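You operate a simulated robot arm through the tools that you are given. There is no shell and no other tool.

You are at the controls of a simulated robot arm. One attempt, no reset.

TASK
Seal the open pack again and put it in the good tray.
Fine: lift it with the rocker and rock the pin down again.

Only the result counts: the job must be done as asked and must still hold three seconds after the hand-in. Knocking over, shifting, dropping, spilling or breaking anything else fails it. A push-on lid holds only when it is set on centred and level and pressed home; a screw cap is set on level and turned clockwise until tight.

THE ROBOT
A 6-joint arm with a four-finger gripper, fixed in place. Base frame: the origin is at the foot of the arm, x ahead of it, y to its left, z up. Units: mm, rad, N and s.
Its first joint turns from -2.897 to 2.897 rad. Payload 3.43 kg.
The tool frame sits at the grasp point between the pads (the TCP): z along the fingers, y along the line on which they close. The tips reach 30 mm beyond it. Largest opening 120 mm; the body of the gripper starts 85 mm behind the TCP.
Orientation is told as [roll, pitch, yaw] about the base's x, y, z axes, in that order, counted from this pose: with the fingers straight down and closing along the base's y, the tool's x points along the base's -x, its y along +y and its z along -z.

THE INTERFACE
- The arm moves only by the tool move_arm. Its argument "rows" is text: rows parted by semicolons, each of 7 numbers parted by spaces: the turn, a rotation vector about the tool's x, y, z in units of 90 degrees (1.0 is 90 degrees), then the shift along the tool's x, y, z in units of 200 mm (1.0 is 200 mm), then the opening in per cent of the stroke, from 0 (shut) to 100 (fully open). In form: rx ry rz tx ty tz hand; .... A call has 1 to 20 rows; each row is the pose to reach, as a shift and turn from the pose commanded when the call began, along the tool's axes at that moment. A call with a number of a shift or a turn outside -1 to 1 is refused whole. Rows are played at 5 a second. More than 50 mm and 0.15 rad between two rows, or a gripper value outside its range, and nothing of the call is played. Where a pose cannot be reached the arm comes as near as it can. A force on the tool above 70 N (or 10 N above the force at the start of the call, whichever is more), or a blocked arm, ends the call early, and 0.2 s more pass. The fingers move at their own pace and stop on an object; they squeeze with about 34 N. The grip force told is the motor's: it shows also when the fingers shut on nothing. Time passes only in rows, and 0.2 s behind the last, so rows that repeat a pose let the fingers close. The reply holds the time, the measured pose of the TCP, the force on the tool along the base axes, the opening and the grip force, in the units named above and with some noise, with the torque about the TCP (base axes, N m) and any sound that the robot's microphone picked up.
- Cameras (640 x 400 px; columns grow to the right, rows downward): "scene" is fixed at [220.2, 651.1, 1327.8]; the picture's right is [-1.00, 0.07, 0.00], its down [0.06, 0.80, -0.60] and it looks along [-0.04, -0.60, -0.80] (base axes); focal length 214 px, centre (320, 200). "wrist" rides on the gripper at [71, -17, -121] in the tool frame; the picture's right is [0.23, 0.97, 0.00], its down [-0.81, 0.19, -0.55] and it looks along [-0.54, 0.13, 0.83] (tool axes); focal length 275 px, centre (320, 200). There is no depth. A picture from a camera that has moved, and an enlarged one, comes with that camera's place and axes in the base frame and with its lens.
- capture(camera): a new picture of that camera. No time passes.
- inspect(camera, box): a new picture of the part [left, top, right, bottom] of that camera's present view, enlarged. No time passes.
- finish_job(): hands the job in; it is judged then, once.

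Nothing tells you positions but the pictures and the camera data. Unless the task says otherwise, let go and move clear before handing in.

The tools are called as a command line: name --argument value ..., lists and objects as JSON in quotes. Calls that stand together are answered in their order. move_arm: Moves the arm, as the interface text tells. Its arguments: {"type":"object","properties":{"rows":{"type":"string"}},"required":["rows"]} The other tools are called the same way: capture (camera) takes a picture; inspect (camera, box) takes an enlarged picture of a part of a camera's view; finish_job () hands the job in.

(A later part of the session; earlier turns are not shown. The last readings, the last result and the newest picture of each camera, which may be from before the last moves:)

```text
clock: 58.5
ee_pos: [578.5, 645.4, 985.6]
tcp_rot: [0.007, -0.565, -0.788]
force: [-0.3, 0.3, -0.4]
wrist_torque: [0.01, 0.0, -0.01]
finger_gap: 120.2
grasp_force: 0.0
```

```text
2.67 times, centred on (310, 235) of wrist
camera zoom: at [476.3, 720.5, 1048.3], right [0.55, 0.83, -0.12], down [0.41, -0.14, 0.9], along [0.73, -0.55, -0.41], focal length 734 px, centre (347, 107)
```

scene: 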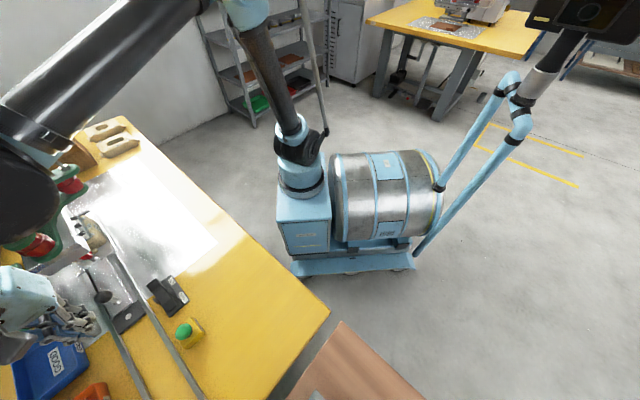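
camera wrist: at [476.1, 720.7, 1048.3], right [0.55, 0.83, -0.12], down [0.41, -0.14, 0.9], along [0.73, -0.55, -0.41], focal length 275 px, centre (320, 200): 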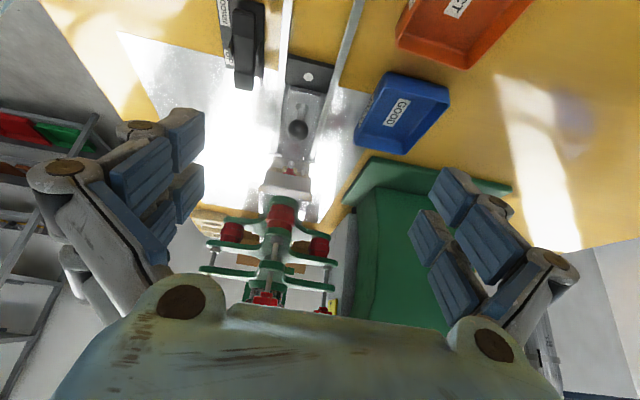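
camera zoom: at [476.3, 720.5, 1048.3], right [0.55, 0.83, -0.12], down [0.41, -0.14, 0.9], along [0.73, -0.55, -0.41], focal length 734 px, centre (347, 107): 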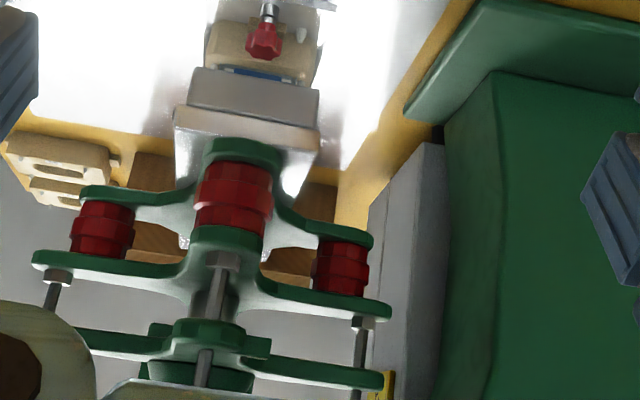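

The press has gone down and risen again, so the seal is made. Now I'll level the tool, turn it to close along the rail again and go back to the ball to pull the slide out.

move_arm --rows "0 0.08 0 0 0 0 42; 0 0.16 0 0 0 0 42; 0 0.24 0 0 0 0 42; 0 0.32 0 0 0 0 42; 0 0.361 0 0 0 0 42; 0 0.361 0 0 0 0 42"

move_arm --rows "0 0 -0.09 0 0 0.04 42; 0 0 -0.18 0 0 0.08 42; 0 0 -0.27 0 0 0.12 42; 0 0 -0.36 0 0 0.16 42; 0 0 -0.45 0 0 0.2 42; 0 0 -0.54 0 0 0.24 42; 0 0 -0.63 0 0 0.28 42; 0 0 -0.72 0 0 0.32 42; 0 0 -0.81 0 0 0.36 42; 0 0 -0.9 0 0 0.4 42; 0 0 -0.99 0 0 0.42 42; 0 0 -1.0 0 0 0.42 42; 0 0 -1.0 0 0 0.42 42"

capture --camera "wrist"

```text
clock: 59.9
ee_pos: [578.7, 644.2, 984.3]
tcp_rot: [0.005, 0.002, -0.784]
force: [0.1, -0.8, 0.1]
wrist_torque: [-0.01, -0.04, -0.01]
finger_gap: 50.4
grasp_force: 0.0
```

```text
clock: 62.7
ee_pos: [579.1, 647.3, 902.0]
tcp_rot: [0.0, -0.007, 0.785]
force: [0.3, -0.9, 0.9]
wrist_torque: [-0.01, -0.01, 0.01]
finger_gap: 50.4
grasp_force: 0.1
```

```text
taken
camera wrist: at [539.9, 582.0, 1020.1], right [-0.85, 0.52, 0.0], down [0.44, 0.71, 0.56], along [0.29, 0.47, -0.83], focal length 275 px, centre (320, 200)
```

wrist: 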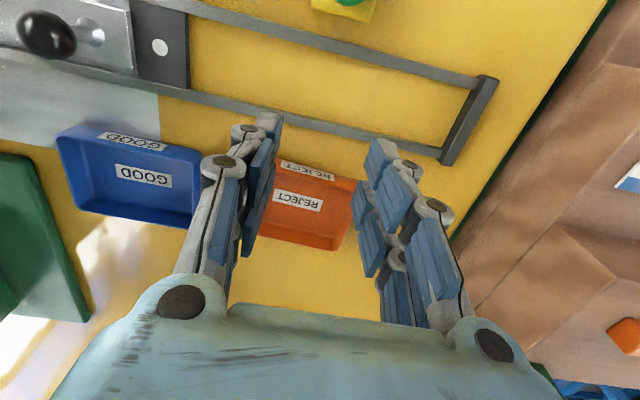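

I'll move at height to above the ball at (707, 495).

move_arm --rows "0 0 0 0.017 -0.2 0 42; 0 0 0 0.034 -0.4 0 42; 0 0 0 0.052 -0.6 0 42; 0 0 0 0.069 -0.8 0 42; 0 0 0 0.086 -0.985 0 42; 0 0 0 0.086 -0.985 0 42"

capture --camera "wrist"

```text
clock: 64.1
ee_pos: [708.1, 495.0, 902.9]
tcp_rot: [0.002, -0.007, 0.784]
force: [-0.6, 0.1, 0.3]
wrist_torque: [-0.01, 0.05, 0.03]
finger_gap: 50.6
grasp_force: 0.0
```

```text
taken
camera wrist: at [668.5, 430.6, 1022.2], right [-0.85, 0.53, 0.0], down [0.44, 0.71, 0.56], along [0.29, 0.47, -0.83], focal length 275 px, centre (320, 200)
```

wrist: 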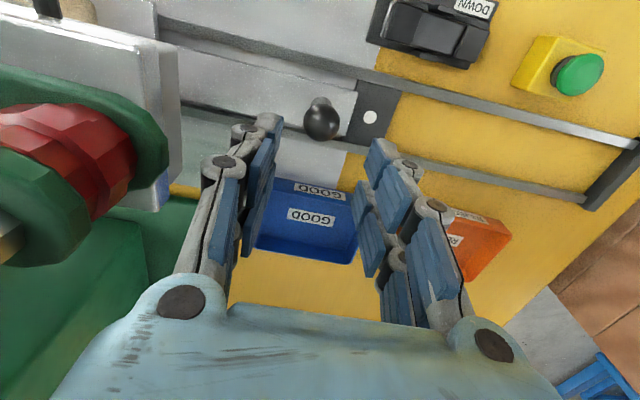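

The ball is close to centre below. I'll descend partway and recheck.

move_arm --rows "0 0 0 0.01 0 0.1 42; 0 0 0 0.015 0 0.2 42; 0 0 0 0.015 0 0.27 42; 0 0 0 0.015 0 0.27 42"

capture --camera "wrist"

```text
clock: 65.1
ee_pos: [703.8, 491.4, 848.5]
tcp_rot: [0.002, -0.005, 0.785]
force: [-0.2, 0.3, -0.1]
wrist_torque: [0.02, 0.02, 0.02]
finger_gap: 50.4
grasp_force: 0.0
```

```text
taken
camera wrist: at [663.9, 427.2, 967.4], right [-0.85, 0.53, 0.0], down [0.44, 0.71, 0.56], along [0.29, 0.47, -0.83], focal length 275 px, centre (320, 200)
```

wrist: 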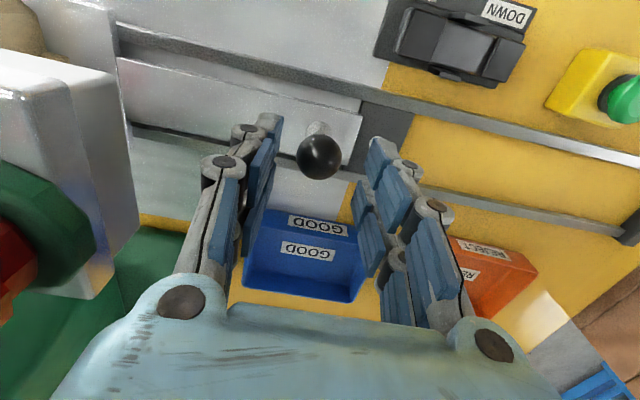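

Centred within 2 mm. I'll lower and loosely cage the ball.

move_arm --rows "0 0 0 -0.009 0 0.08 42; 0 0 0 -0.009 0 0.16 42; 0 0 0 -0.009 0 0.235 42; 0 0 0 -0.009 0 0.235 42; 0 0 0 -0.009 0 0.235 28; 0 0 0 -0.009 0 0.235 28"

capture --camera "wrist"

```text
clock: 66.5
ee_pos: [706.3, 493.6, 800.0]
tcp_rot: [0.001, -0.005, 0.784]
force: [-0.5, -0.6, 0.1]
wrist_torque: [-0.01, 0.02, 0.01]
finger_gap: 33.5
grasp_force: 0.0
```

```text
taken
camera wrist: at [666.1, 430.2, 918.9], right [-0.85, 0.53, 0.0], down [0.44, 0.71, 0.56], along [0.29, 0.47, -0.83], focal length 275 px, centre (320, 200)
```

wrist: 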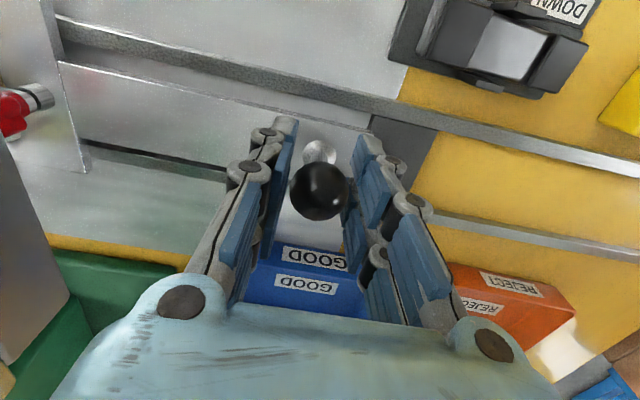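

The ball is caged. I'll pull the slide back 200 mm at a gentle pace.

move_arm --rows "0 0 0 0.0005 0.07 0 28; 0 0 0 0.001 0.14 0 28; 0 0 0 0.0015 0.21 0 28; 0 0 0 0.002 0.28 0 28; 0 0 0 0.0025 0.35 0 28; 0 0 0 0.003 0.42 0 28; 0 0 0 0.0035 0.49 0 28; 0 0 0 0.004 0.56 0 28; 0 0 0 0.0045 0.63 0 28; 0 0 0 0.005 0.7 0 28; 0 0 0 0.0055 0.77 0 28; 0 0 0 0.006 0.84 0 28; 0 0 0 0.0065 0.91 0 28; 0 0 0 0.007 0.98 0 28; 0 0 0 0.007 1.0 0 28; 0 0 0 0.007 1.0 0 28"

capture --camera "wrist"

```text
clock: 69.9
ee_pos: [564.2, 634.5, 799.9]
tcp_rot: [0.001, -0.005, 0.786]
force: [0.7, -1.2, 0.0]
wrist_torque: [0.01, -0.05, 0.01]
finger_gap: 34.2
grasp_force: 1.0
```

```text
taken
camera wrist: at [524.0, 570.3, 919.6], right [-0.85, 0.53, 0.0], down [0.44, 0.71, 0.56], along [0.29, 0.47, -0.83], focal length 275 px, centre (320, 200)
```

wrist: 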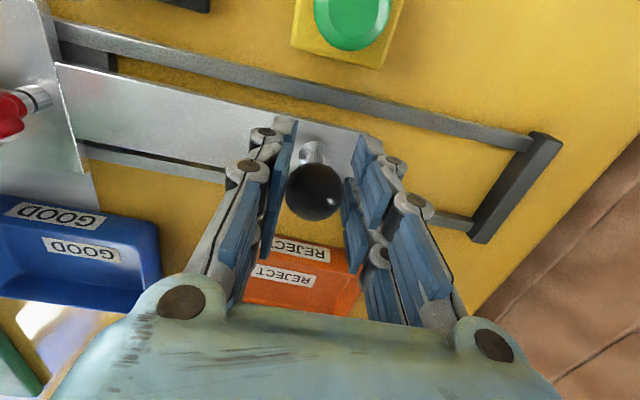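

About 100 mm remain to the loading position. I'll pull most of it, then creep.

move_arm --rows "0 0 0 0.0005 0.07 0 28; 0 0 0 0.001 0.14 0 28; 0 0 0 0.0015 0.21 0 28; 0 0 0 0.002 0.28 0 28; 0 0 0 0.0025 0.35 0 28; 0 0 0 0.003 0.42 0 28; 0 0 0 0.003 0.46 0 28; 0 0 0 0.003 0.46 0 28"

capture --camera "wrist"

capture --camera "scene"

```text
clock: 71.7
ee_pos: [498.3, 700.1, 800.1]
tcp_rot: [0.002, -0.005, 0.784]
force: [0.4, -0.2, 0.0]
wrist_torque: [0.01, 0.01, 0.02]
finger_gap: 33.8
grasp_force: 0.0
```

```text
taken
camera wrist: at [458.0, 635.9, 919.7], right [-0.85, 0.53, 0.0], down [0.44, 0.71, 0.56], along [0.29, 0.47, -0.83], focal length 275 px, centre (320, 200)
```

wrist: 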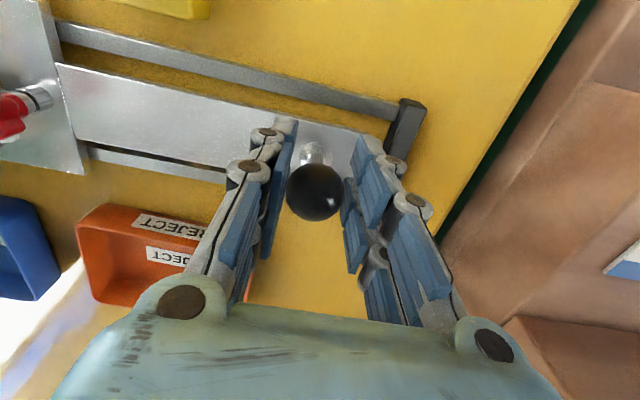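

```text
taken
```

scene: 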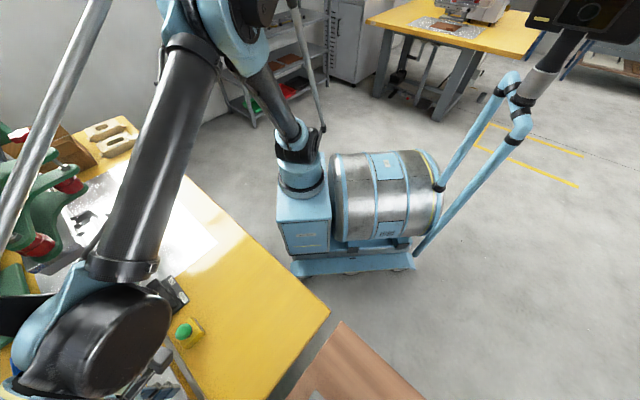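

The ball is about 9 mm short of its original place. I'll creep the rest.

move_arm --rows "0 0 0 0 0.01 0 28; 0 0 0 0 0.02 0 28; 0 0 0 0 0.03 0 28; 0 0 0 0 0.04 0 28; 0 0 0 0 0.05 0 28; 0 0 0 0 0.05 0 28"

capture --camera "wrist"

```text
clock: 73.1
ee_pos: [491.7, 706.4, 798.5]
tcp_rot: [0.002, -0.005, 0.786]
force: [-0.4, -0.1, -1.1]
wrist_torque: [-0.02, -0.03, 0.01]
finger_gap: 33.6
grasp_force: 0.0
```

```text
taken
camera wrist: at [451.6, 642.3, 918.7], right [-0.85, 0.53, 0.0], down [0.44, 0.71, 0.56], along [0.29, 0.47, -0.83], focal length 275 px, centre (320, 200)
```

wrist: 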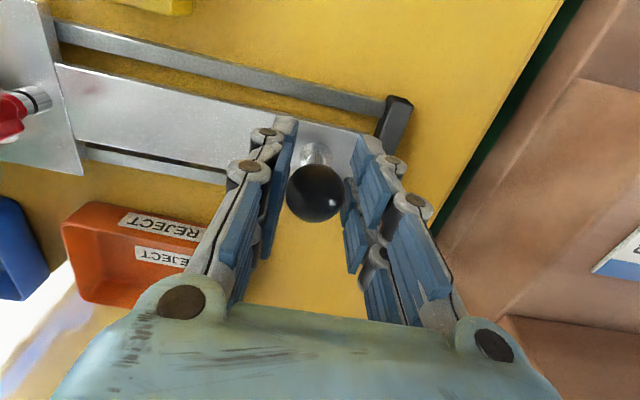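

The ball is now at its original place by estimate. I'll creep a few mm more to feel whether a front stop is there.

move_arm --rows "0 0 0 0 0.005 0 28; 0 0 0 0 0.01 0 28; 0 0 0 0 0.015 0 28; 0 0 0 0 0.02 0 28; 0 0 0 0 0.02 0 28"

```text
clock: 74.3
ee_pos: [487.9, 709.2, 799.9]
tcp_rot: [0.003, -0.005, 0.785]
force: [10.2, -4.4, -6.1]
wrist_torque: [0.05, 0.1, 0.03]
finger_gap: 39.6
grasp_force: 5.6
```

The ball has stopped and pushes back: the slide is at its front stop. I'll ease off, open and lift clear.

move_arm --rows "0 0 0 0 -0.01 0 28; 0 0 0 0 -0.01 0 45; 0 0 0 0 -0.01 0 45; 0 0 0 0 -0.01 -0.2 45; 0 0 0 0 -0.01 -0.4 45; 0 0 0 0 -0.01 -0.5 45; 0 0 0 0 -0.01 -0.5 45"

capture --camera "wrist"

capture --camera "scene"

```text
clock: 75.9
ee_pos: [487.8, 706.1, 900.7]
tcp_rot: [0.002, -0.006, 0.785]
force: [0.1, 0.9, -0.1]
wrist_torque: [0.01, 0.0, 0.01]
finger_gap: 53.7
grasp_force: 0.1
```

```text
taken
camera wrist: at [448.1, 642.3, 1019.3], right [-0.85, 0.53, 0.0], down [0.44, 0.71, 0.56], along [0.29, 0.47, -0.83], focal length 275 px, centre (320, 200)
```

wrist: 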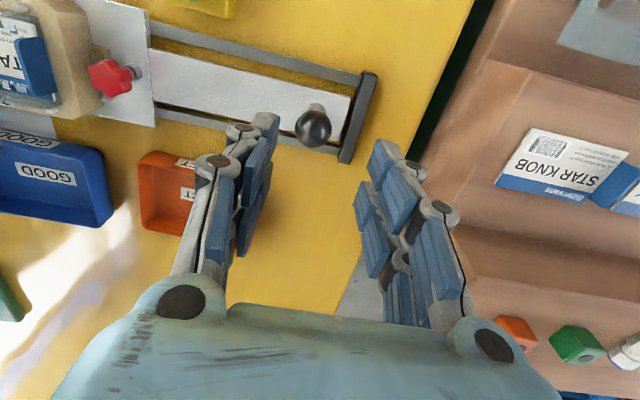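

```text
taken
```

scene: 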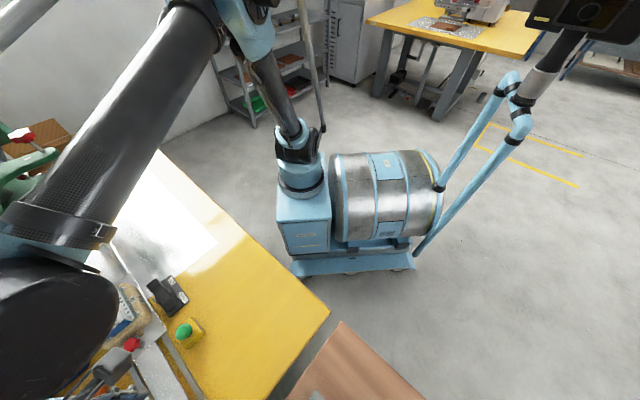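

The slide is home. Now I'll travel to above the rocker; its UP end I place at about (615, 470, 783) and the DOWN end at (571, 514, 767).

move_arm --rows "0 0 0 0.06 -0.2 0 0; 0 0 0 0.12 -0.4 0 0; 0 0 0 0.18 -0.6 0 0; 0 0 0 0.24 -0.8 0 0; 0 0 0 0.3 -1.0 0 0; 0 0 0 0.3 -1.0 0 0"

capture --camera "wrist"

inspect --camera "wrist" --box '[0, 60, 260, 260]'

```text
clock: 77.3
ee_pos: [590.0, 522.1, 899.3]
tcp_rot: [0.001, -0.008, 0.786]
force: [0.4, -0.4, 0.0]
wrist_torque: [-0.05, 0.0, 0.03]
finger_gap: 0.1
grasp_force: 33.9
```

```text
taken
camera wrist: at [550.2, 458.0, 1018.8], right [-0.85, 0.53, 0.0], down [0.44, 0.71, 0.56], along [0.29, 0.47, -0.83], focal length 275 px, centre (320, 200)
```

wrist: 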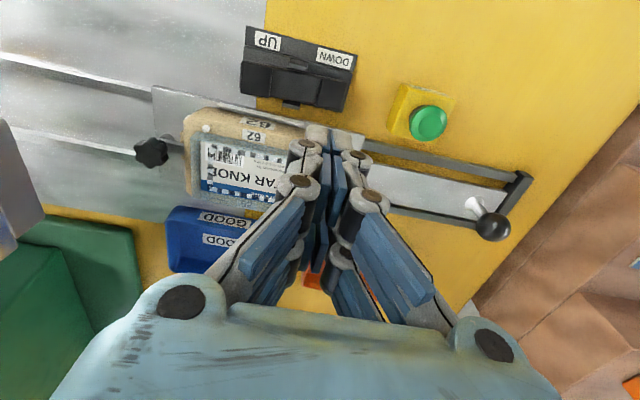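

```text
2.00 times, centred on (130, 160) of wrist
camera zoom: at [550.2, 458.0, 1018.8], right [-0.85, 0.53, 0.0], down [0.44, 0.71, 0.56], along [0.29, 0.47, -0.83], focal length 551 px, centre (700, 280)
```

zoom: 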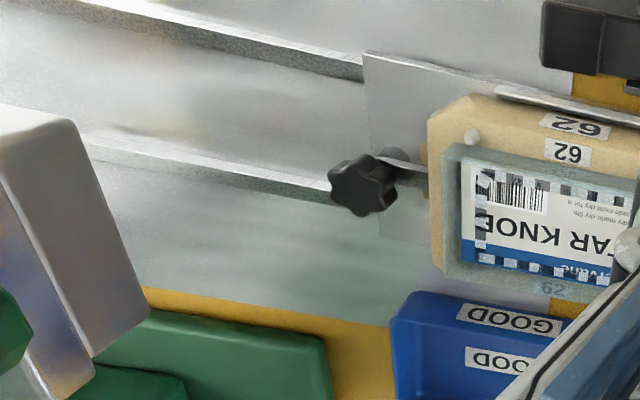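

A fresh stitched seal rectangle now shows on the card. I'll zoom in to verify it is complete.

inspect --camera "wrist" --box '[180, 105, 310, 215]'

inspect --camera "wrist" --box '[225, 15, 365, 120]'

```text
3.64 times, centred on (245, 160) of wrist
camera zoom: at [550.2, 458.0, 1018.8], right [-0.85, 0.53, 0.0], down [0.44, 0.71, 0.56], along [0.29, 0.47, -0.83], focal length 1001 px, centre (593, 346)
```

zoom: 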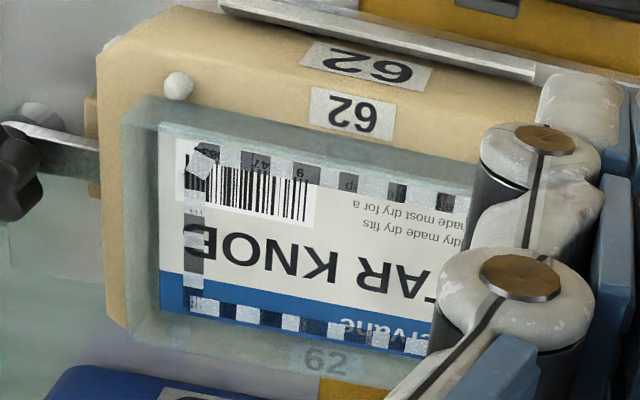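

```text
3.81 times, centred on (295, 68) of wrist
camera zoom: at [550.2, 458.0, 1018.8], right [-0.85, 0.53, 0.0], down [0.44, 0.71, 0.56], along [0.29, 0.47, -0.83], focal length 1049 px, centre (415, 705)
```

zoom: 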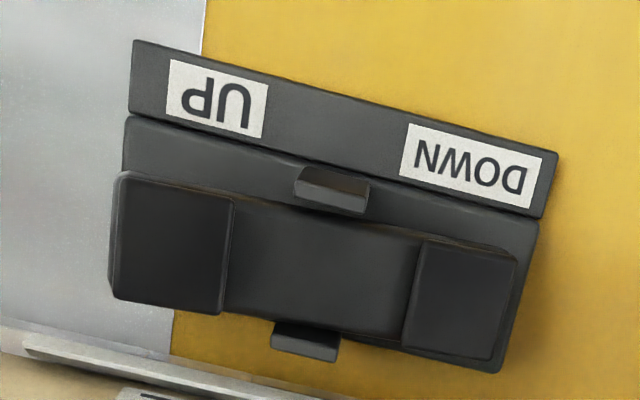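

The seal imprint runs around the card. Now to the rocker: I'll move above the UP pad at (615, 468).

move_arm --rows "0 0 0 0.04 -0.1 0 0; 0 0 0 0.08 -0.2 0 0; 0 0 0 0.101 -0.278 0.08 0; 0 0 0 0.101 -0.278 0.18 0; 0 0 0 0.101 -0.278 0.28 0; 0 0 0 0.101 -0.278 0.28 0"

capture --camera "wrist"

```text
clock: 78.7
ee_pos: [615.5, 469.4, 842.6]
tcp_rot: [0.002, -0.007, 0.786]
force: [-0.1, -0.1, 0.1]
wrist_torque: [0.0, -0.03, -0.02]
finger_gap: 0.1
grasp_force: 33.6
```

```text
taken
camera wrist: at [574.5, 404.8, 961.3], right [-0.85, 0.53, 0.0], down [0.44, 0.71, 0.56], along [0.29, 0.47, -0.83], focal length 275 px, centre (320, 200)
```

wrist: 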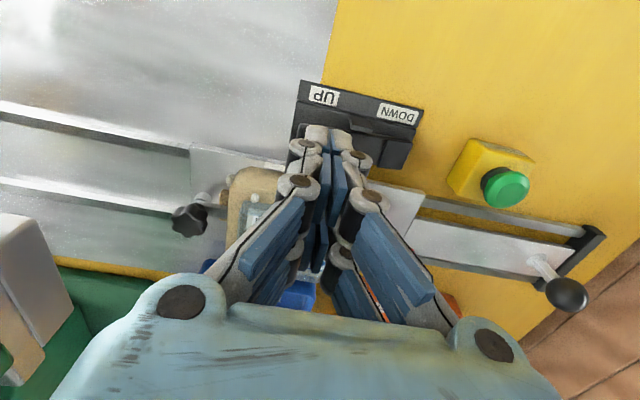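

Tips are over the UP pad. I'll press down slowly.

move_arm --rows "0 0 0 0 0 0.05 0; 0 0 0 0 0 0.1 0; 0 0 0 0 0 0.13 0; 0 0 0 0 0 0.145 0; 0 0 0 0 0 0.16 0; 0 0 0 0 0 0.16 0"

```text
clock: 80.1
ee_pos: [614.2, 469.5, 810.7]
tcp_rot: [0.002, -0.009, 0.784]
force: [0.3, 0.0, 0.0]
wrist_torque: [0.04, -0.01, 0.01]
finger_gap: 0.0
grasp_force: 34.1
```

move_arm --rows "0 0 0 0 0 0.0125 0; 0 0 0 0 0 0.025 0; 0 0 0 0 0 0.0375 0; 0 0 0 0 0 0.05 0; 0 0 0 0 0 0.05 0"

```text
clock: 81.3
ee_pos: [614.8, 471.2, 800.1]
tcp_rot: [0.002, -0.008, 0.786]
force: [-0.6, 0.6, 0.9]
wrist_torque: [0.0, -0.04, -0.04]
finger_gap: 0.1
grasp_force: 33.3
```

No contact force yet. I'll look before going on.

capture --camera "wrist"

inspect --camera "wrist" --box '[250, 60, 450, 200]'

inspect --camera "scene" --box '[80, 240, 240, 370]'

```text
taken
camera wrist: at [574.8, 406.3, 919.7], right [-0.85, 0.53, 0.0], down [0.44, 0.71, 0.56], along [0.29, 0.47, -0.83], focal length 275 px, centre (320, 200)
```

wrist: 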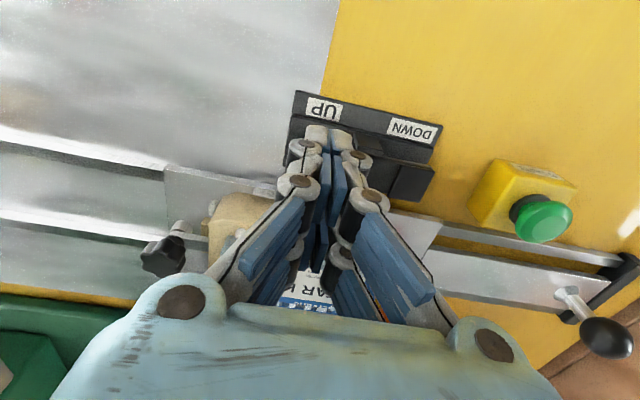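

```text
2.86 times, centred on (350, 130) of wrist
camera zoom: at [574.8, 406.3, 919.7], right [-0.85, 0.53, 0.0], down [0.44, 0.71, 0.56], along [0.29, 0.47, -0.83], focal length 786 px, centre (234, 400)
```

zoom: 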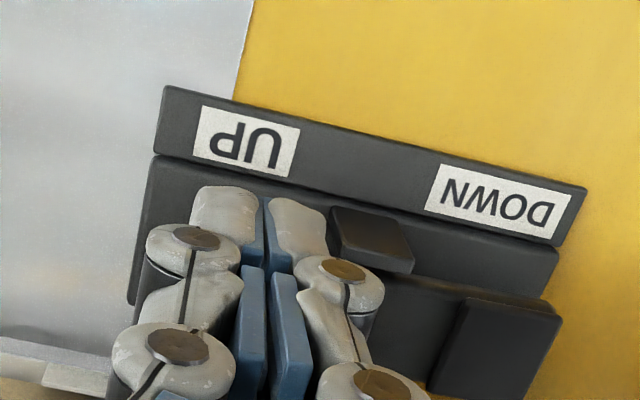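

```text
3.08 times, centred on (160, 305) of scene
camera zoom: at [220.2, 651.1, 1327.8], right [-1.0, 0.07, 0.0], down [0.06, 0.8, -0.6], along [-0.04, -0.6, -0.8], focal length 660 px, centre (812, -123)
```

zoom: 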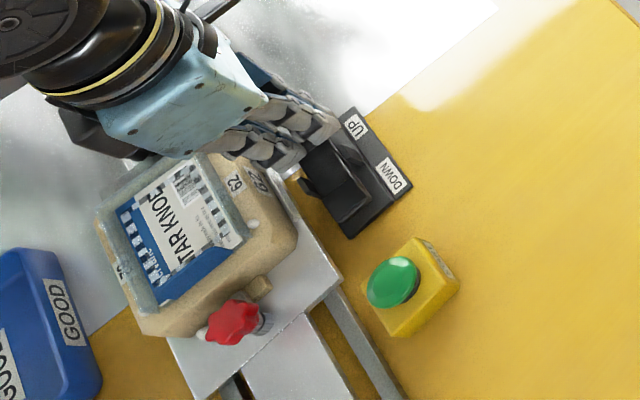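

The tips haven't met the pad yet, so it is lower than I judged. I'll continue pressing slowly.

move_arm --rows "0 0 0 0 0 0.01 0; 0 0 0 0 0 0.02 0; 0 0 0 0 0 0.03 0; 0 0 0 0 0 0.04 0; 0 0 0 0 0 0.04 0"

```text
clock: 82.5
ee_pos: [614.6, 471.1, 792.9]
tcp_rot: [0.0, -0.006, 0.784]
force: [7.0, -3.2, 33.9]
wrist_torque: [0.1, 0.05, 0.0]
finger_gap: 0.0
grasp_force: 33.2
```

Contact now at 34 N. I'll press a bit further for the rocker to tip.

move_arm --rows "0 0 0 0 0 0.005 0; 0 0 0 0 0 0.01 0; 0 0 0 0 0 0.015 0; 0 0 0 0 0 0.015 0"

inspect --camera "scene" --box '[80, 240, 240, 370]'

inspect --camera "wrist" --box '[250, 60, 450, 200]'

```text
clock: 83.2
ee_pos: [605.2, 471.4, 799.9]
tcp_rot: [-0.007, -0.016, 0.784]
force: [1.3, 1.2, -1.4]
wrist_torque: [-0.09, 0.17, -0.02]
finger_gap: 0.0
grasp_force: 33.6
stopped in row 3: the force on the tool passed its limit at 75 N (the readings are from after the stop); the commanded pose is now the measured one
```

```text
3.08 times, centred on (160, 305) of scene
camera zoom: at [220.2, 651.1, 1327.8], right [-1.0, 0.07, 0.0], down [0.06, 0.8, -0.6], along [-0.04, -0.6, -0.8], focal length 660 px, centre (812, -123)
```

zoom: 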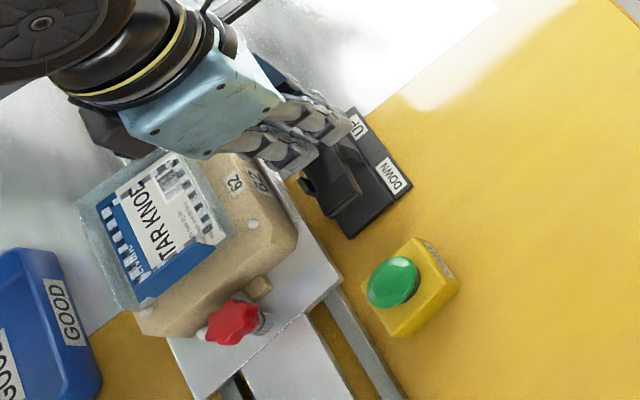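

```text
2.86 times, centred on (350, 130) of wrist
camera zoom: at [563.8, 406.9, 917.7], right [-0.85, 0.53, -0.01], down [0.43, 0.71, 0.56], along [0.3, 0.48, -0.83], focal length 786 px, centre (234, 400)
```

zoom: 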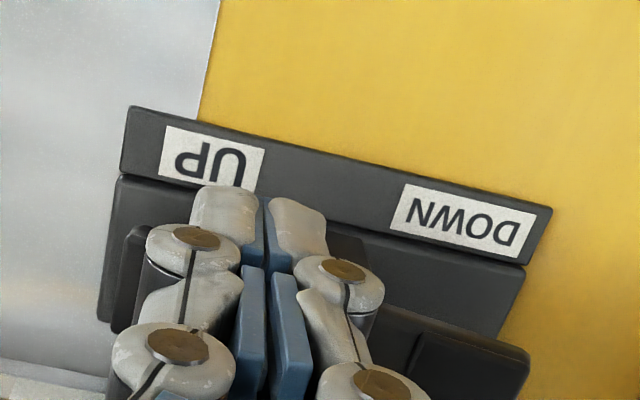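

The rocker tipped and the pack is now raised by the pin. I'll lift straight up and look at the raised pack.

move_arm --rows "0 0 0 0 0 -0.1 0; 0 0 0 0 0 -0.3 0; 0 0 0 0 0 -0.5 0; 0 0 0 0 0 -0.6 0; 0 0 0 0 0 -0.6 0"

capture --camera "wrist"

inspect --camera "scene" --box '[80, 240, 240, 370]'

```text
clock: 84.4
ee_pos: [603.6, 471.4, 918.4]
tcp_rot: [-0.008, -0.018, 0.785]
force: [-0.4, -0.6, -1.3]
wrist_torque: [0.03, 0.01, -0.04]
finger_gap: 0.0
grasp_force: 33.7
```

```text
taken
camera wrist: at [561.6, 407.5, 1038.0], right [-0.85, 0.53, -0.01], down [0.43, 0.71, 0.56], along [0.3, 0.48, -0.83], focal length 275 px, centre (320, 200)
```

wrist: 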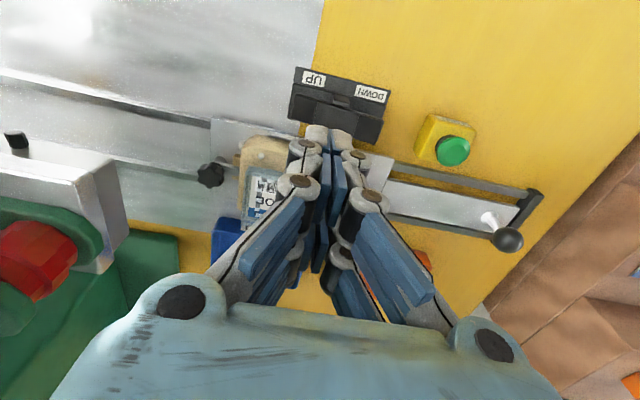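

```text
3.08 times, centred on (160, 305) of scene
camera zoom: at [220.2, 651.1, 1327.8], right [-1.0, 0.07, 0.0], down [0.06, 0.8, -0.6], along [-0.04, -0.6, -0.8], focal length 660 px, centre (812, -123)
```

zoom: 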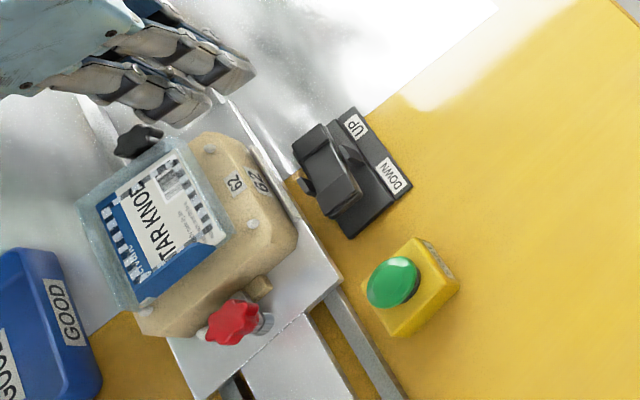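

The pack stands raised on the pin. I'll turn the gripper to close across the pack (along v) and view it from the handle side.

move_arm --rows "0 0 0.09 -0.04 0.03 -0.06 60; 0 0 0.18 -0.08 0.06 -0.06 60; 0 0 0.27 -0.12 0.09 -0.06 60; 0 0 0.36 -0.16 0.12 -0.06 100; 0 0 0.45 -0.2 0.15 -0.06 100; 0 0 0.54 -0.24 0.18 -0.06 100; 0 0 0.63 -0.28 0.21 -0.06 100; 0 0 0.72 -0.32 0.24 -0.06 100; 0 0 0.81 -0.36 0.27 -0.06 100; 0 0 0.9 -0.407 0.29 -0.06 100; 0 0 0.99 -0.407 0.29 -0.06 100; 0 0 1.0 -0.407 0.29 -0.06 100; 0 0 1.0 -0.407 0.29 -0.06 100"

capture --camera "wrist"

inspect --camera "wrist" --box '[230, 80, 430, 260]'

```text
clock: 87.2
ee_pos: [619.9, 569.7, 932.3]
tcp_rot: [0.017, -0.006, -0.786]
force: [-0.2, 1.4, -0.4]
wrist_torque: [-0.01, 0.0, 0.01]
finger_gap: 120.2
grasp_force: 0.1
```

```text
taken
camera wrist: at [554.5, 605.9, 1051.3], right [0.53, 0.85, 0.01], down [0.7, -0.44, 0.56], along [0.48, -0.29, -0.83], focal length 275 px, centre (320, 200)
```

wrist: 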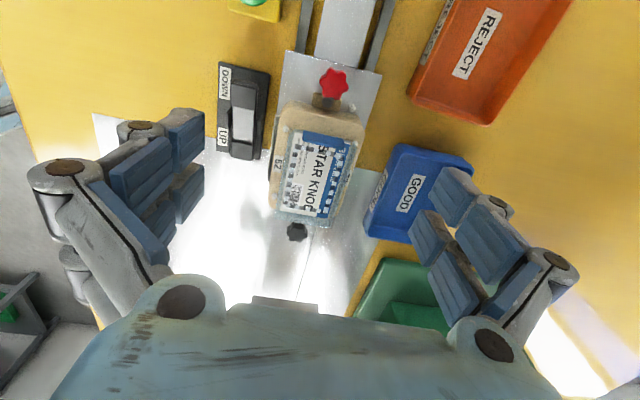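

```text
2.22 times, centred on (330, 170) of wrist
camera zoom: at [554.5, 605.9, 1051.3], right [0.53, 0.85, 0.01], down [0.7, -0.44, 0.56], along [0.48, -0.29, -0.83], focal length 612 px, centre (298, 267)
```

zoom: 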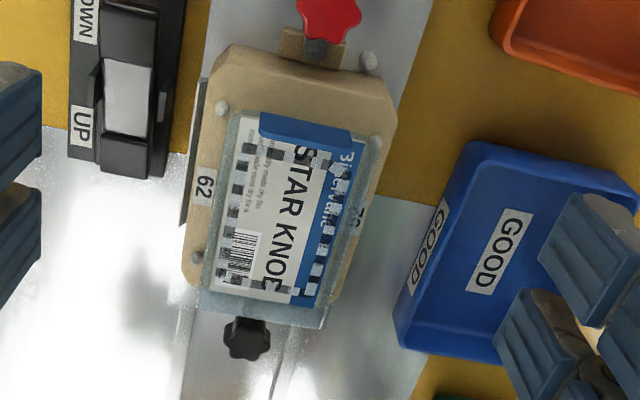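

I'll tilt for a lower side view to measure how high the pack stands and where to grip it.

move_arm --rows "0 -0.09 0 0.1 0 0.05 100; 0 -0.18 0 0.2 0 0.1 100; 0 -0.27 0 0.3 0 0.15 100; 0 -0.36 0 0.4 0 0.2 100; 0 -0.42 0 0.45 0 0.2 100; 0 -0.42 0 0.45 0 0.2 100"

capture --camera "wrist"

inspect --camera "wrist" --box '[230, 50, 430, 200]'

```text
clock: 88.6
ee_pos: [555.9, 632.6, 890.1]
tcp_rot: [0.021, -0.67, -0.798]
force: [0.3, -0.7, -0.4]
wrist_torque: [0.0, 0.02, -0.01]
finger_gap: 120.2
grasp_force: 0.1
```

```text
taken
camera wrist: at [451.4, 712.0, 940.6], right [0.56, 0.82, -0.13], down [0.33, -0.08, 0.94], along [0.76, -0.57, -0.32], focal length 275 px, centre (320, 200)
```

wrist: 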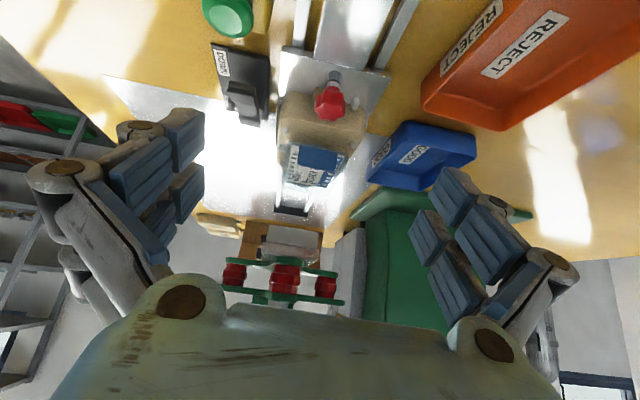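

```text
2.67 times, centred on (330, 125) of wrist
camera zoom: at [451.4, 712.0, 940.6], right [0.56, 0.82, -0.13], down [0.33, -0.08, 0.94], along [0.76, -0.57, -0.32], focal length 734 px, centre (293, 400)
```

zoom: 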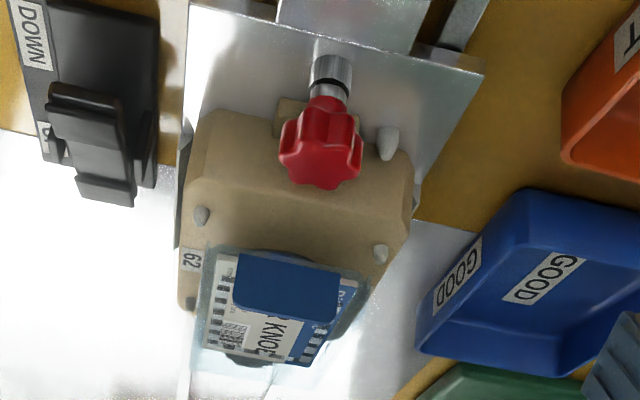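

Let me enlarge on the pack itself from here.

inspect --camera "wrist" --box '[280, 120, 370, 195]'

inspect --camera "scene" --box '[80, 270, 170, 350]'

```text
5.33 times, centred on (325, 158) of wrist
camera zoom: at [451.4, 712.0, 940.6], right [0.56, 0.82, -0.13], down [0.33, -0.08, 0.94], along [0.76, -0.57, -0.32], focal length 1468 px, centre (293, 427)
```

zoom: 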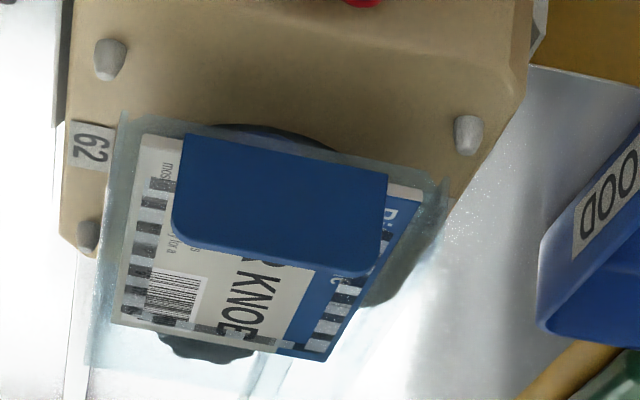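

```text
5.00 times, centred on (125, 310) of scene
camera zoom: at [220.2, 651.1, 1327.8], right [-1.0, 0.07, 0.0], down [0.06, 0.8, -0.6], along [-0.04, -0.6, -0.8], focal length 1072 px, centre (1295, -350)
```

zoom: 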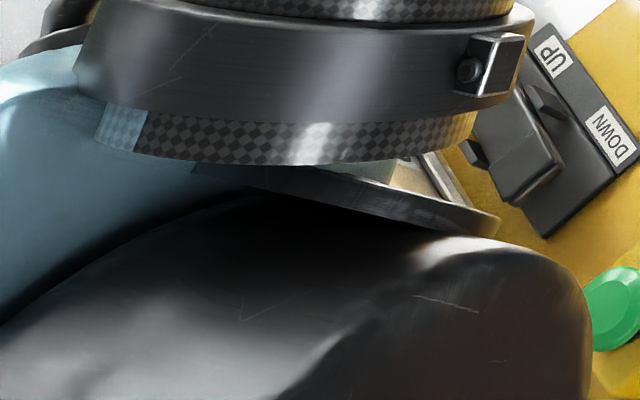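

The raised pack measures roughly 95 × 60 mm with its flange near z≈810, dome below; the GOOD tray is centred around (790, 608), right at the edge of reach. I'll level the tool and first test with the empty gripper whether I can reach over the tray.

move_arm --rows "0 0.09 0 0 0 0 0; 0 0.18 0 0 0 0 0; 0 0.27 0 0 0 0 0; 0 0.36 0 0 0 0 0; 0 0.424 0 0 0 0 0; 0 0.424 0 0 0 0 0"

```text
clock: 90.0
ee_pos: [558.5, 633.4, 891.7]
tcp_rot: [0.016, 0.002, -0.786]
force: [0.0, 0.4, 0.6]
wrist_torque: [0.01, -0.01, 0.03]
finger_gap: 0.1
grasp_force: 33.5
```

Now the reach test: first sideways past the pack at height, then along to above the tray.

move_arm --rows "0.005 0 0 0 0.2 0 0; 0.0102 -0.0013 0 0 0.4 0 0; 0.0102 -0.0013 0 0 0.6 0 0; 0.0102 -0.0013 0 -0.1 0.68 0 0; 0.0102 -0.0013 0 -0.3 0.68 0 0; 0.0102 -0.0013 0 -0.5 0.68 0 0; 0.0102 -0.0013 0 -0.7 0.68 0 0; 0.0102 -0.0013 0 -0.861 0.68 0 0; 0.0102 -0.0013 0 -0.861 0.68 0 0; 0.0102 -0.0013 0 -0.861 0.68 0 0"

capture --camera "wrist"

capture --camera "scene"

```text
clock: 92.2
ee_pos: [773.4, 604.5, 894.4]
tcp_rot: [0.001, -0.003, -0.785]
force: [-0.2, 0.5, 0.2]
wrist_torque: [0.03, 0.01, 0.0]
finger_gap: 0.0
grasp_force: 33.5
```

```text
taken
camera wrist: at [710.1, 641.6, 1014.4], right [0.53, 0.85, 0.0], down [0.71, -0.44, 0.56], along [0.47, -0.29, -0.83], focal length 275 px, centre (320, 200)
```

wrist: 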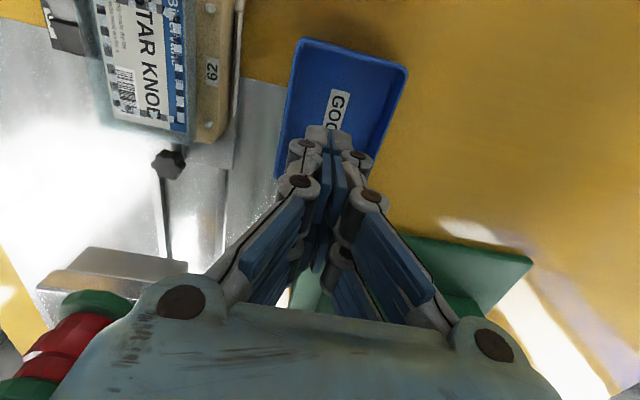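

```text
taken
```

scene: 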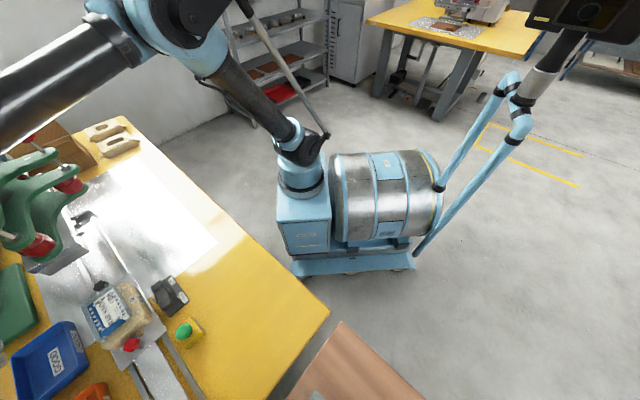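

I get to about r=982 at height, some 3–4 mm short of what I asked, so this is the edge. I'll test lower down too.

move_arm --rows "0 0 0 0 0 0.15 0; 0 0 0 0 0 0.3 0; 0 0 0 0 0 0.45 0; 0 0 0 0 0 0.45 0; 0 0 0 0 0 0.45 0"

capture --camera "wrist"

```text
clock: 93.4
ee_pos: [774.1, 605.4, 803.0]
tcp_rot: [0.0, -0.005, -0.784]
force: [0.0, -0.3, -0.2]
wrist_torque: [0.0, 0.0, 0.0]
finger_gap: 0.0
grasp_force: 33.7
```

```text
taken
camera wrist: at [710.6, 643.0, 923.5], right [0.53, 0.85, 0.0], down [0.71, -0.44, 0.56], along [0.47, -0.29, -0.83], focal length 275 px, centre (320, 200)
```

wrist: 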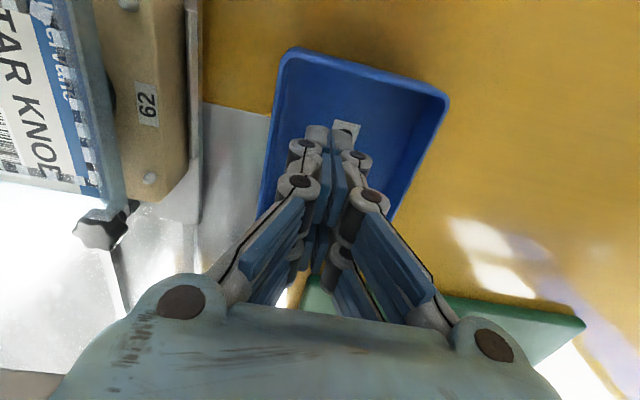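

Reach is fine here at z=803. I'll test 12 mm further out.

move_arm --rows "0 0 0 0 0.03 0 0; 0 0 0 0 0.06 0 0; 0 0 0 0 0.06 0 0; 0 0 0 0 0.06 0 0"

inspect --camera "wrist" --box '[230, 20, 480, 230]'

```text
clock: 94.4
ee_pos: [783.9, 614.4, 803.2]
tcp_rot: [0.0, -0.003, -0.784]
force: [-0.2, 0.7, -0.5]
wrist_torque: [0.01, -0.04, 0.0]
finger_gap: 0.2
grasp_force: 33.5
```

```text
1.90 times, centred on (355, 125) of wrist
camera zoom: at [719.7, 651.8, 923.2], right [0.53, 0.85, 0.0], down [0.71, -0.44, 0.56], along [0.47, -0.29, -0.83], focal length 524 px, centre (253, 343)
```

zoom: 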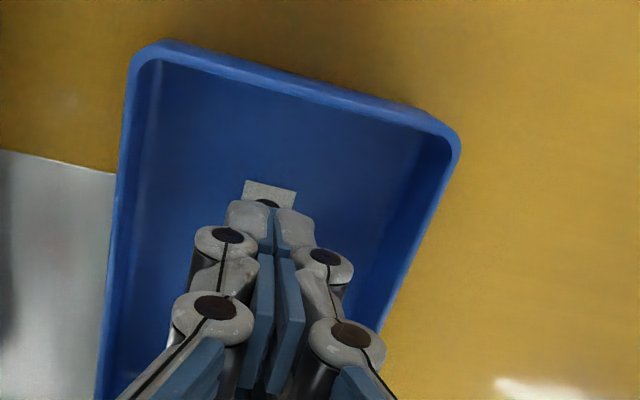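

I can reach the tray's centre line. Since the fingers are over the empty tray floor, I'll gently probe the floor height to know how far to lower the pack later.

move_arm --rows "0 0 0 0 0 0.05 0; 0 0 0 0 0 0.1 0; 0 0 0 0 0 0.125 0; 0 0 0 0 0 0.125 0"

move_arm --rows "0 0 0 0 0 0.0075 0; 0 0 0 0 0 0.015 0; 0 0 0 0 0 0.0225 0; 0 0 0 0 0 0.0225 0"

```text
clock: 95.4
ee_pos: [781.8, 615.7, 778.9]
tcp_rot: [0.001, -0.005, -0.784]
force: [0.5, -0.2, 0.4]
wrist_torque: [0.0, 0.01, -0.03]
finger_gap: 0.1
grasp_force: 34.0
```

```text
clock: 96.4
ee_pos: [783.3, 615.6, 774.2]
tcp_rot: [-0.001, -0.003, -0.783]
force: [0.4, 0.6, 0.4]
wrist_torque: [-0.01, -0.02, -0.01]
finger_gap: 0.0
grasp_force: 33.6
```

move_arm --rows "0 0 0 0 0 0.0075 0; 0 0 0 0 0 0.015 0; 0 0 0 0 0 0.0225 0; 0 0 0 0 0 0.0225 0"

capture --camera "wrist"

```text
clock: 97.4
ee_pos: [784.2, 615.8, 770.7]
tcp_rot: [0.001, -0.003, -0.784]
force: [4.4, 6.5, 31.6]
wrist_torque: [0.13, -0.12, 0.05]
finger_gap: 5.9
grasp_force: 33.2
```

```text
taken
camera wrist: at [719.4, 653.1, 890.4], right [0.53, 0.85, 0.0], down [0.71, -0.44, 0.56], along [0.47, -0.29, -0.83], focal length 275 px, centre (320, 200)
```

wrist: 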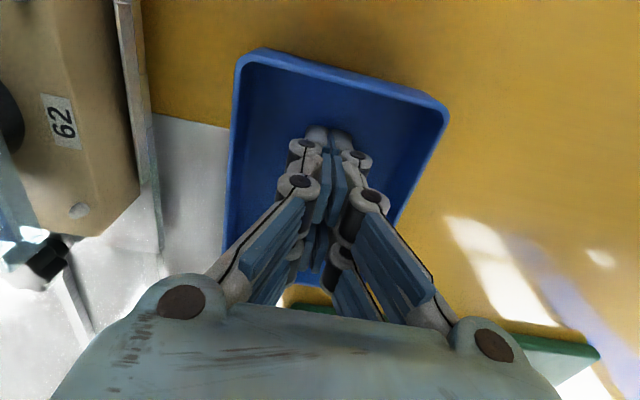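

The tray floor is at z≈741 and the rim near 765. I'll lift out straight and go back above the pack with the fingers open.

move_arm --rows "0 0 0 0 0 -0.15 0; 0 0 0 0 0 -0.35 0; 0 0 0 0 0 -0.55 0; 0 0 0 0 0 -0.65 0; 0 0 0 0.03 -0.15 -0.65 50; 0 0 0 0.05 -0.35 -0.65 85; 0 0 0 0.07 -0.55 -0.65 85; 0 0 0 0.095 -0.7066 -0.65 85; 0 0 0 0.095 -0.7066 -0.65 85"

capture --camera "wrist"

```text
clock: 99.4
ee_pos: [671.7, 529.5, 898.3]
tcp_rot: [0.0, -0.004, -0.785]
force: [0.0, -0.8, -0.2]
wrist_torque: [0.01, 0.01, -0.02]
finger_gap: 102.0
grasp_force: 0.1
```

```text
taken
camera wrist: at [606.2, 567.2, 1018.1], right [0.53, 0.85, 0.0], down [0.71, -0.44, 0.56], along [0.47, -0.29, -0.83], focal length 275 px, centre (320, 200)
```

wrist: 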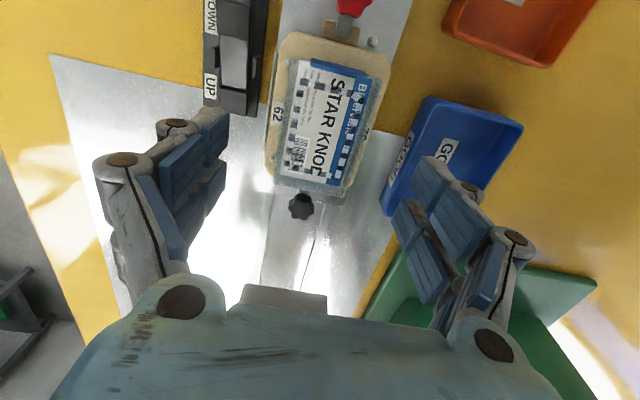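

The pack is between the open fingers in view. I'll zoom to fix its centre and skew precisely.

inspect --camera "wrist" --box '[255, 40, 405, 205]'

inspect --camera "scene" --box '[70, 250, 230, 370]'

```text
2.42 times, centred on (330, 122) of wrist
camera zoom: at [606.2, 567.2, 1018.1], right [0.53, 0.85, 0.0], down [0.71, -0.44, 0.56], along [0.47, -0.29, -0.83], focal length 667 px, centre (296, 388)
```

zoom: 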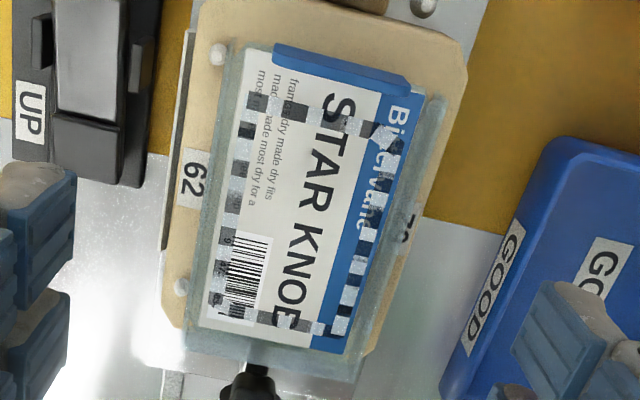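

```text
3.33 times, centred on (150, 310) of scene
camera zoom: at [220.2, 651.1, 1327.8], right [-1.0, 0.07, 0.0], down [0.06, 0.8, -0.6], along [-0.04, -0.6, -0.8], focal length 715 px, centre (887, -167)
```

zoom: 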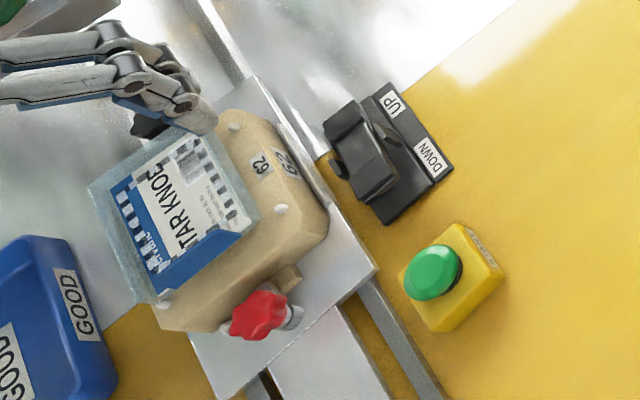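

The card's centre is at u≈102, v≈848, square with the gripper, flange at z≈809. I'll lower with the fingers beside it, tips just below the flange.

move_arm --rows "0 0 0 0 -0.002 0.1 66; 0 0 0 0 -0.002 0.2 66; 0 0 0 0 -0.002 0.28 66; 0 0 0 0 -0.002 0.33 66; 0 0 0 0 -0.002 0.33 66"

capture --camera "wrist"

inspect --camera "scene" --box '[70, 250, 230, 370]'

```text
clock: 100.6
ee_pos: [668.7, 530.5, 833.6]
tcp_rot: [-0.002, -0.003, -0.786]
force: [-0.4, -0.3, 0.2]
wrist_torque: [-0.03, 0.0, -0.02]
finger_gap: 79.1
grasp_force: 0.0
```

```text
taken
camera wrist: at [605.2, 567.6, 953.2], right [0.53, 0.85, 0.0], down [0.71, -0.44, 0.56], along [0.47, -0.29, -0.83], focal length 275 px, centre (320, 200)
```

wrist: 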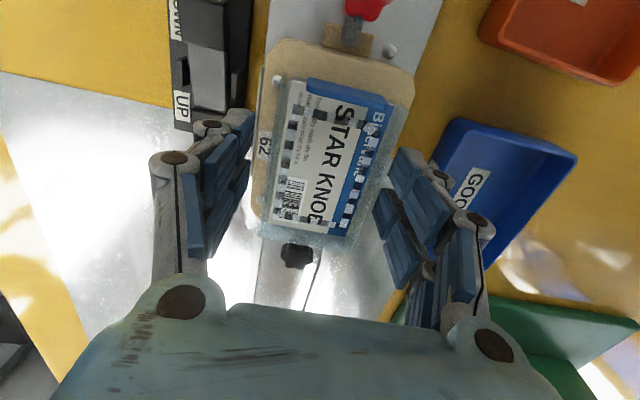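

```text
3.33 times, centred on (150, 310) of scene
camera zoom: at [220.2, 651.1, 1327.8], right [-1.0, 0.07, 0.0], down [0.06, 0.8, -0.6], along [-0.04, -0.6, -0.8], focal length 715 px, centre (887, -167)
```

zoom: 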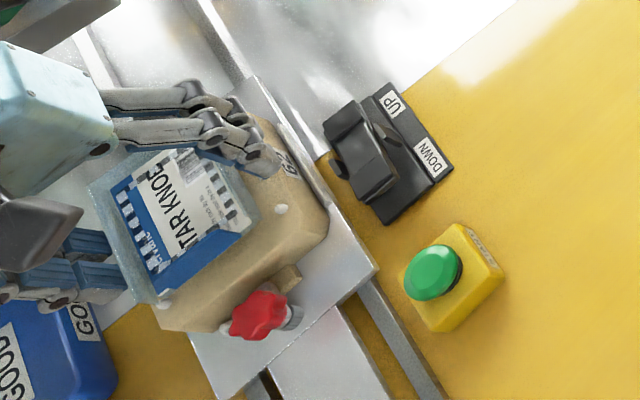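

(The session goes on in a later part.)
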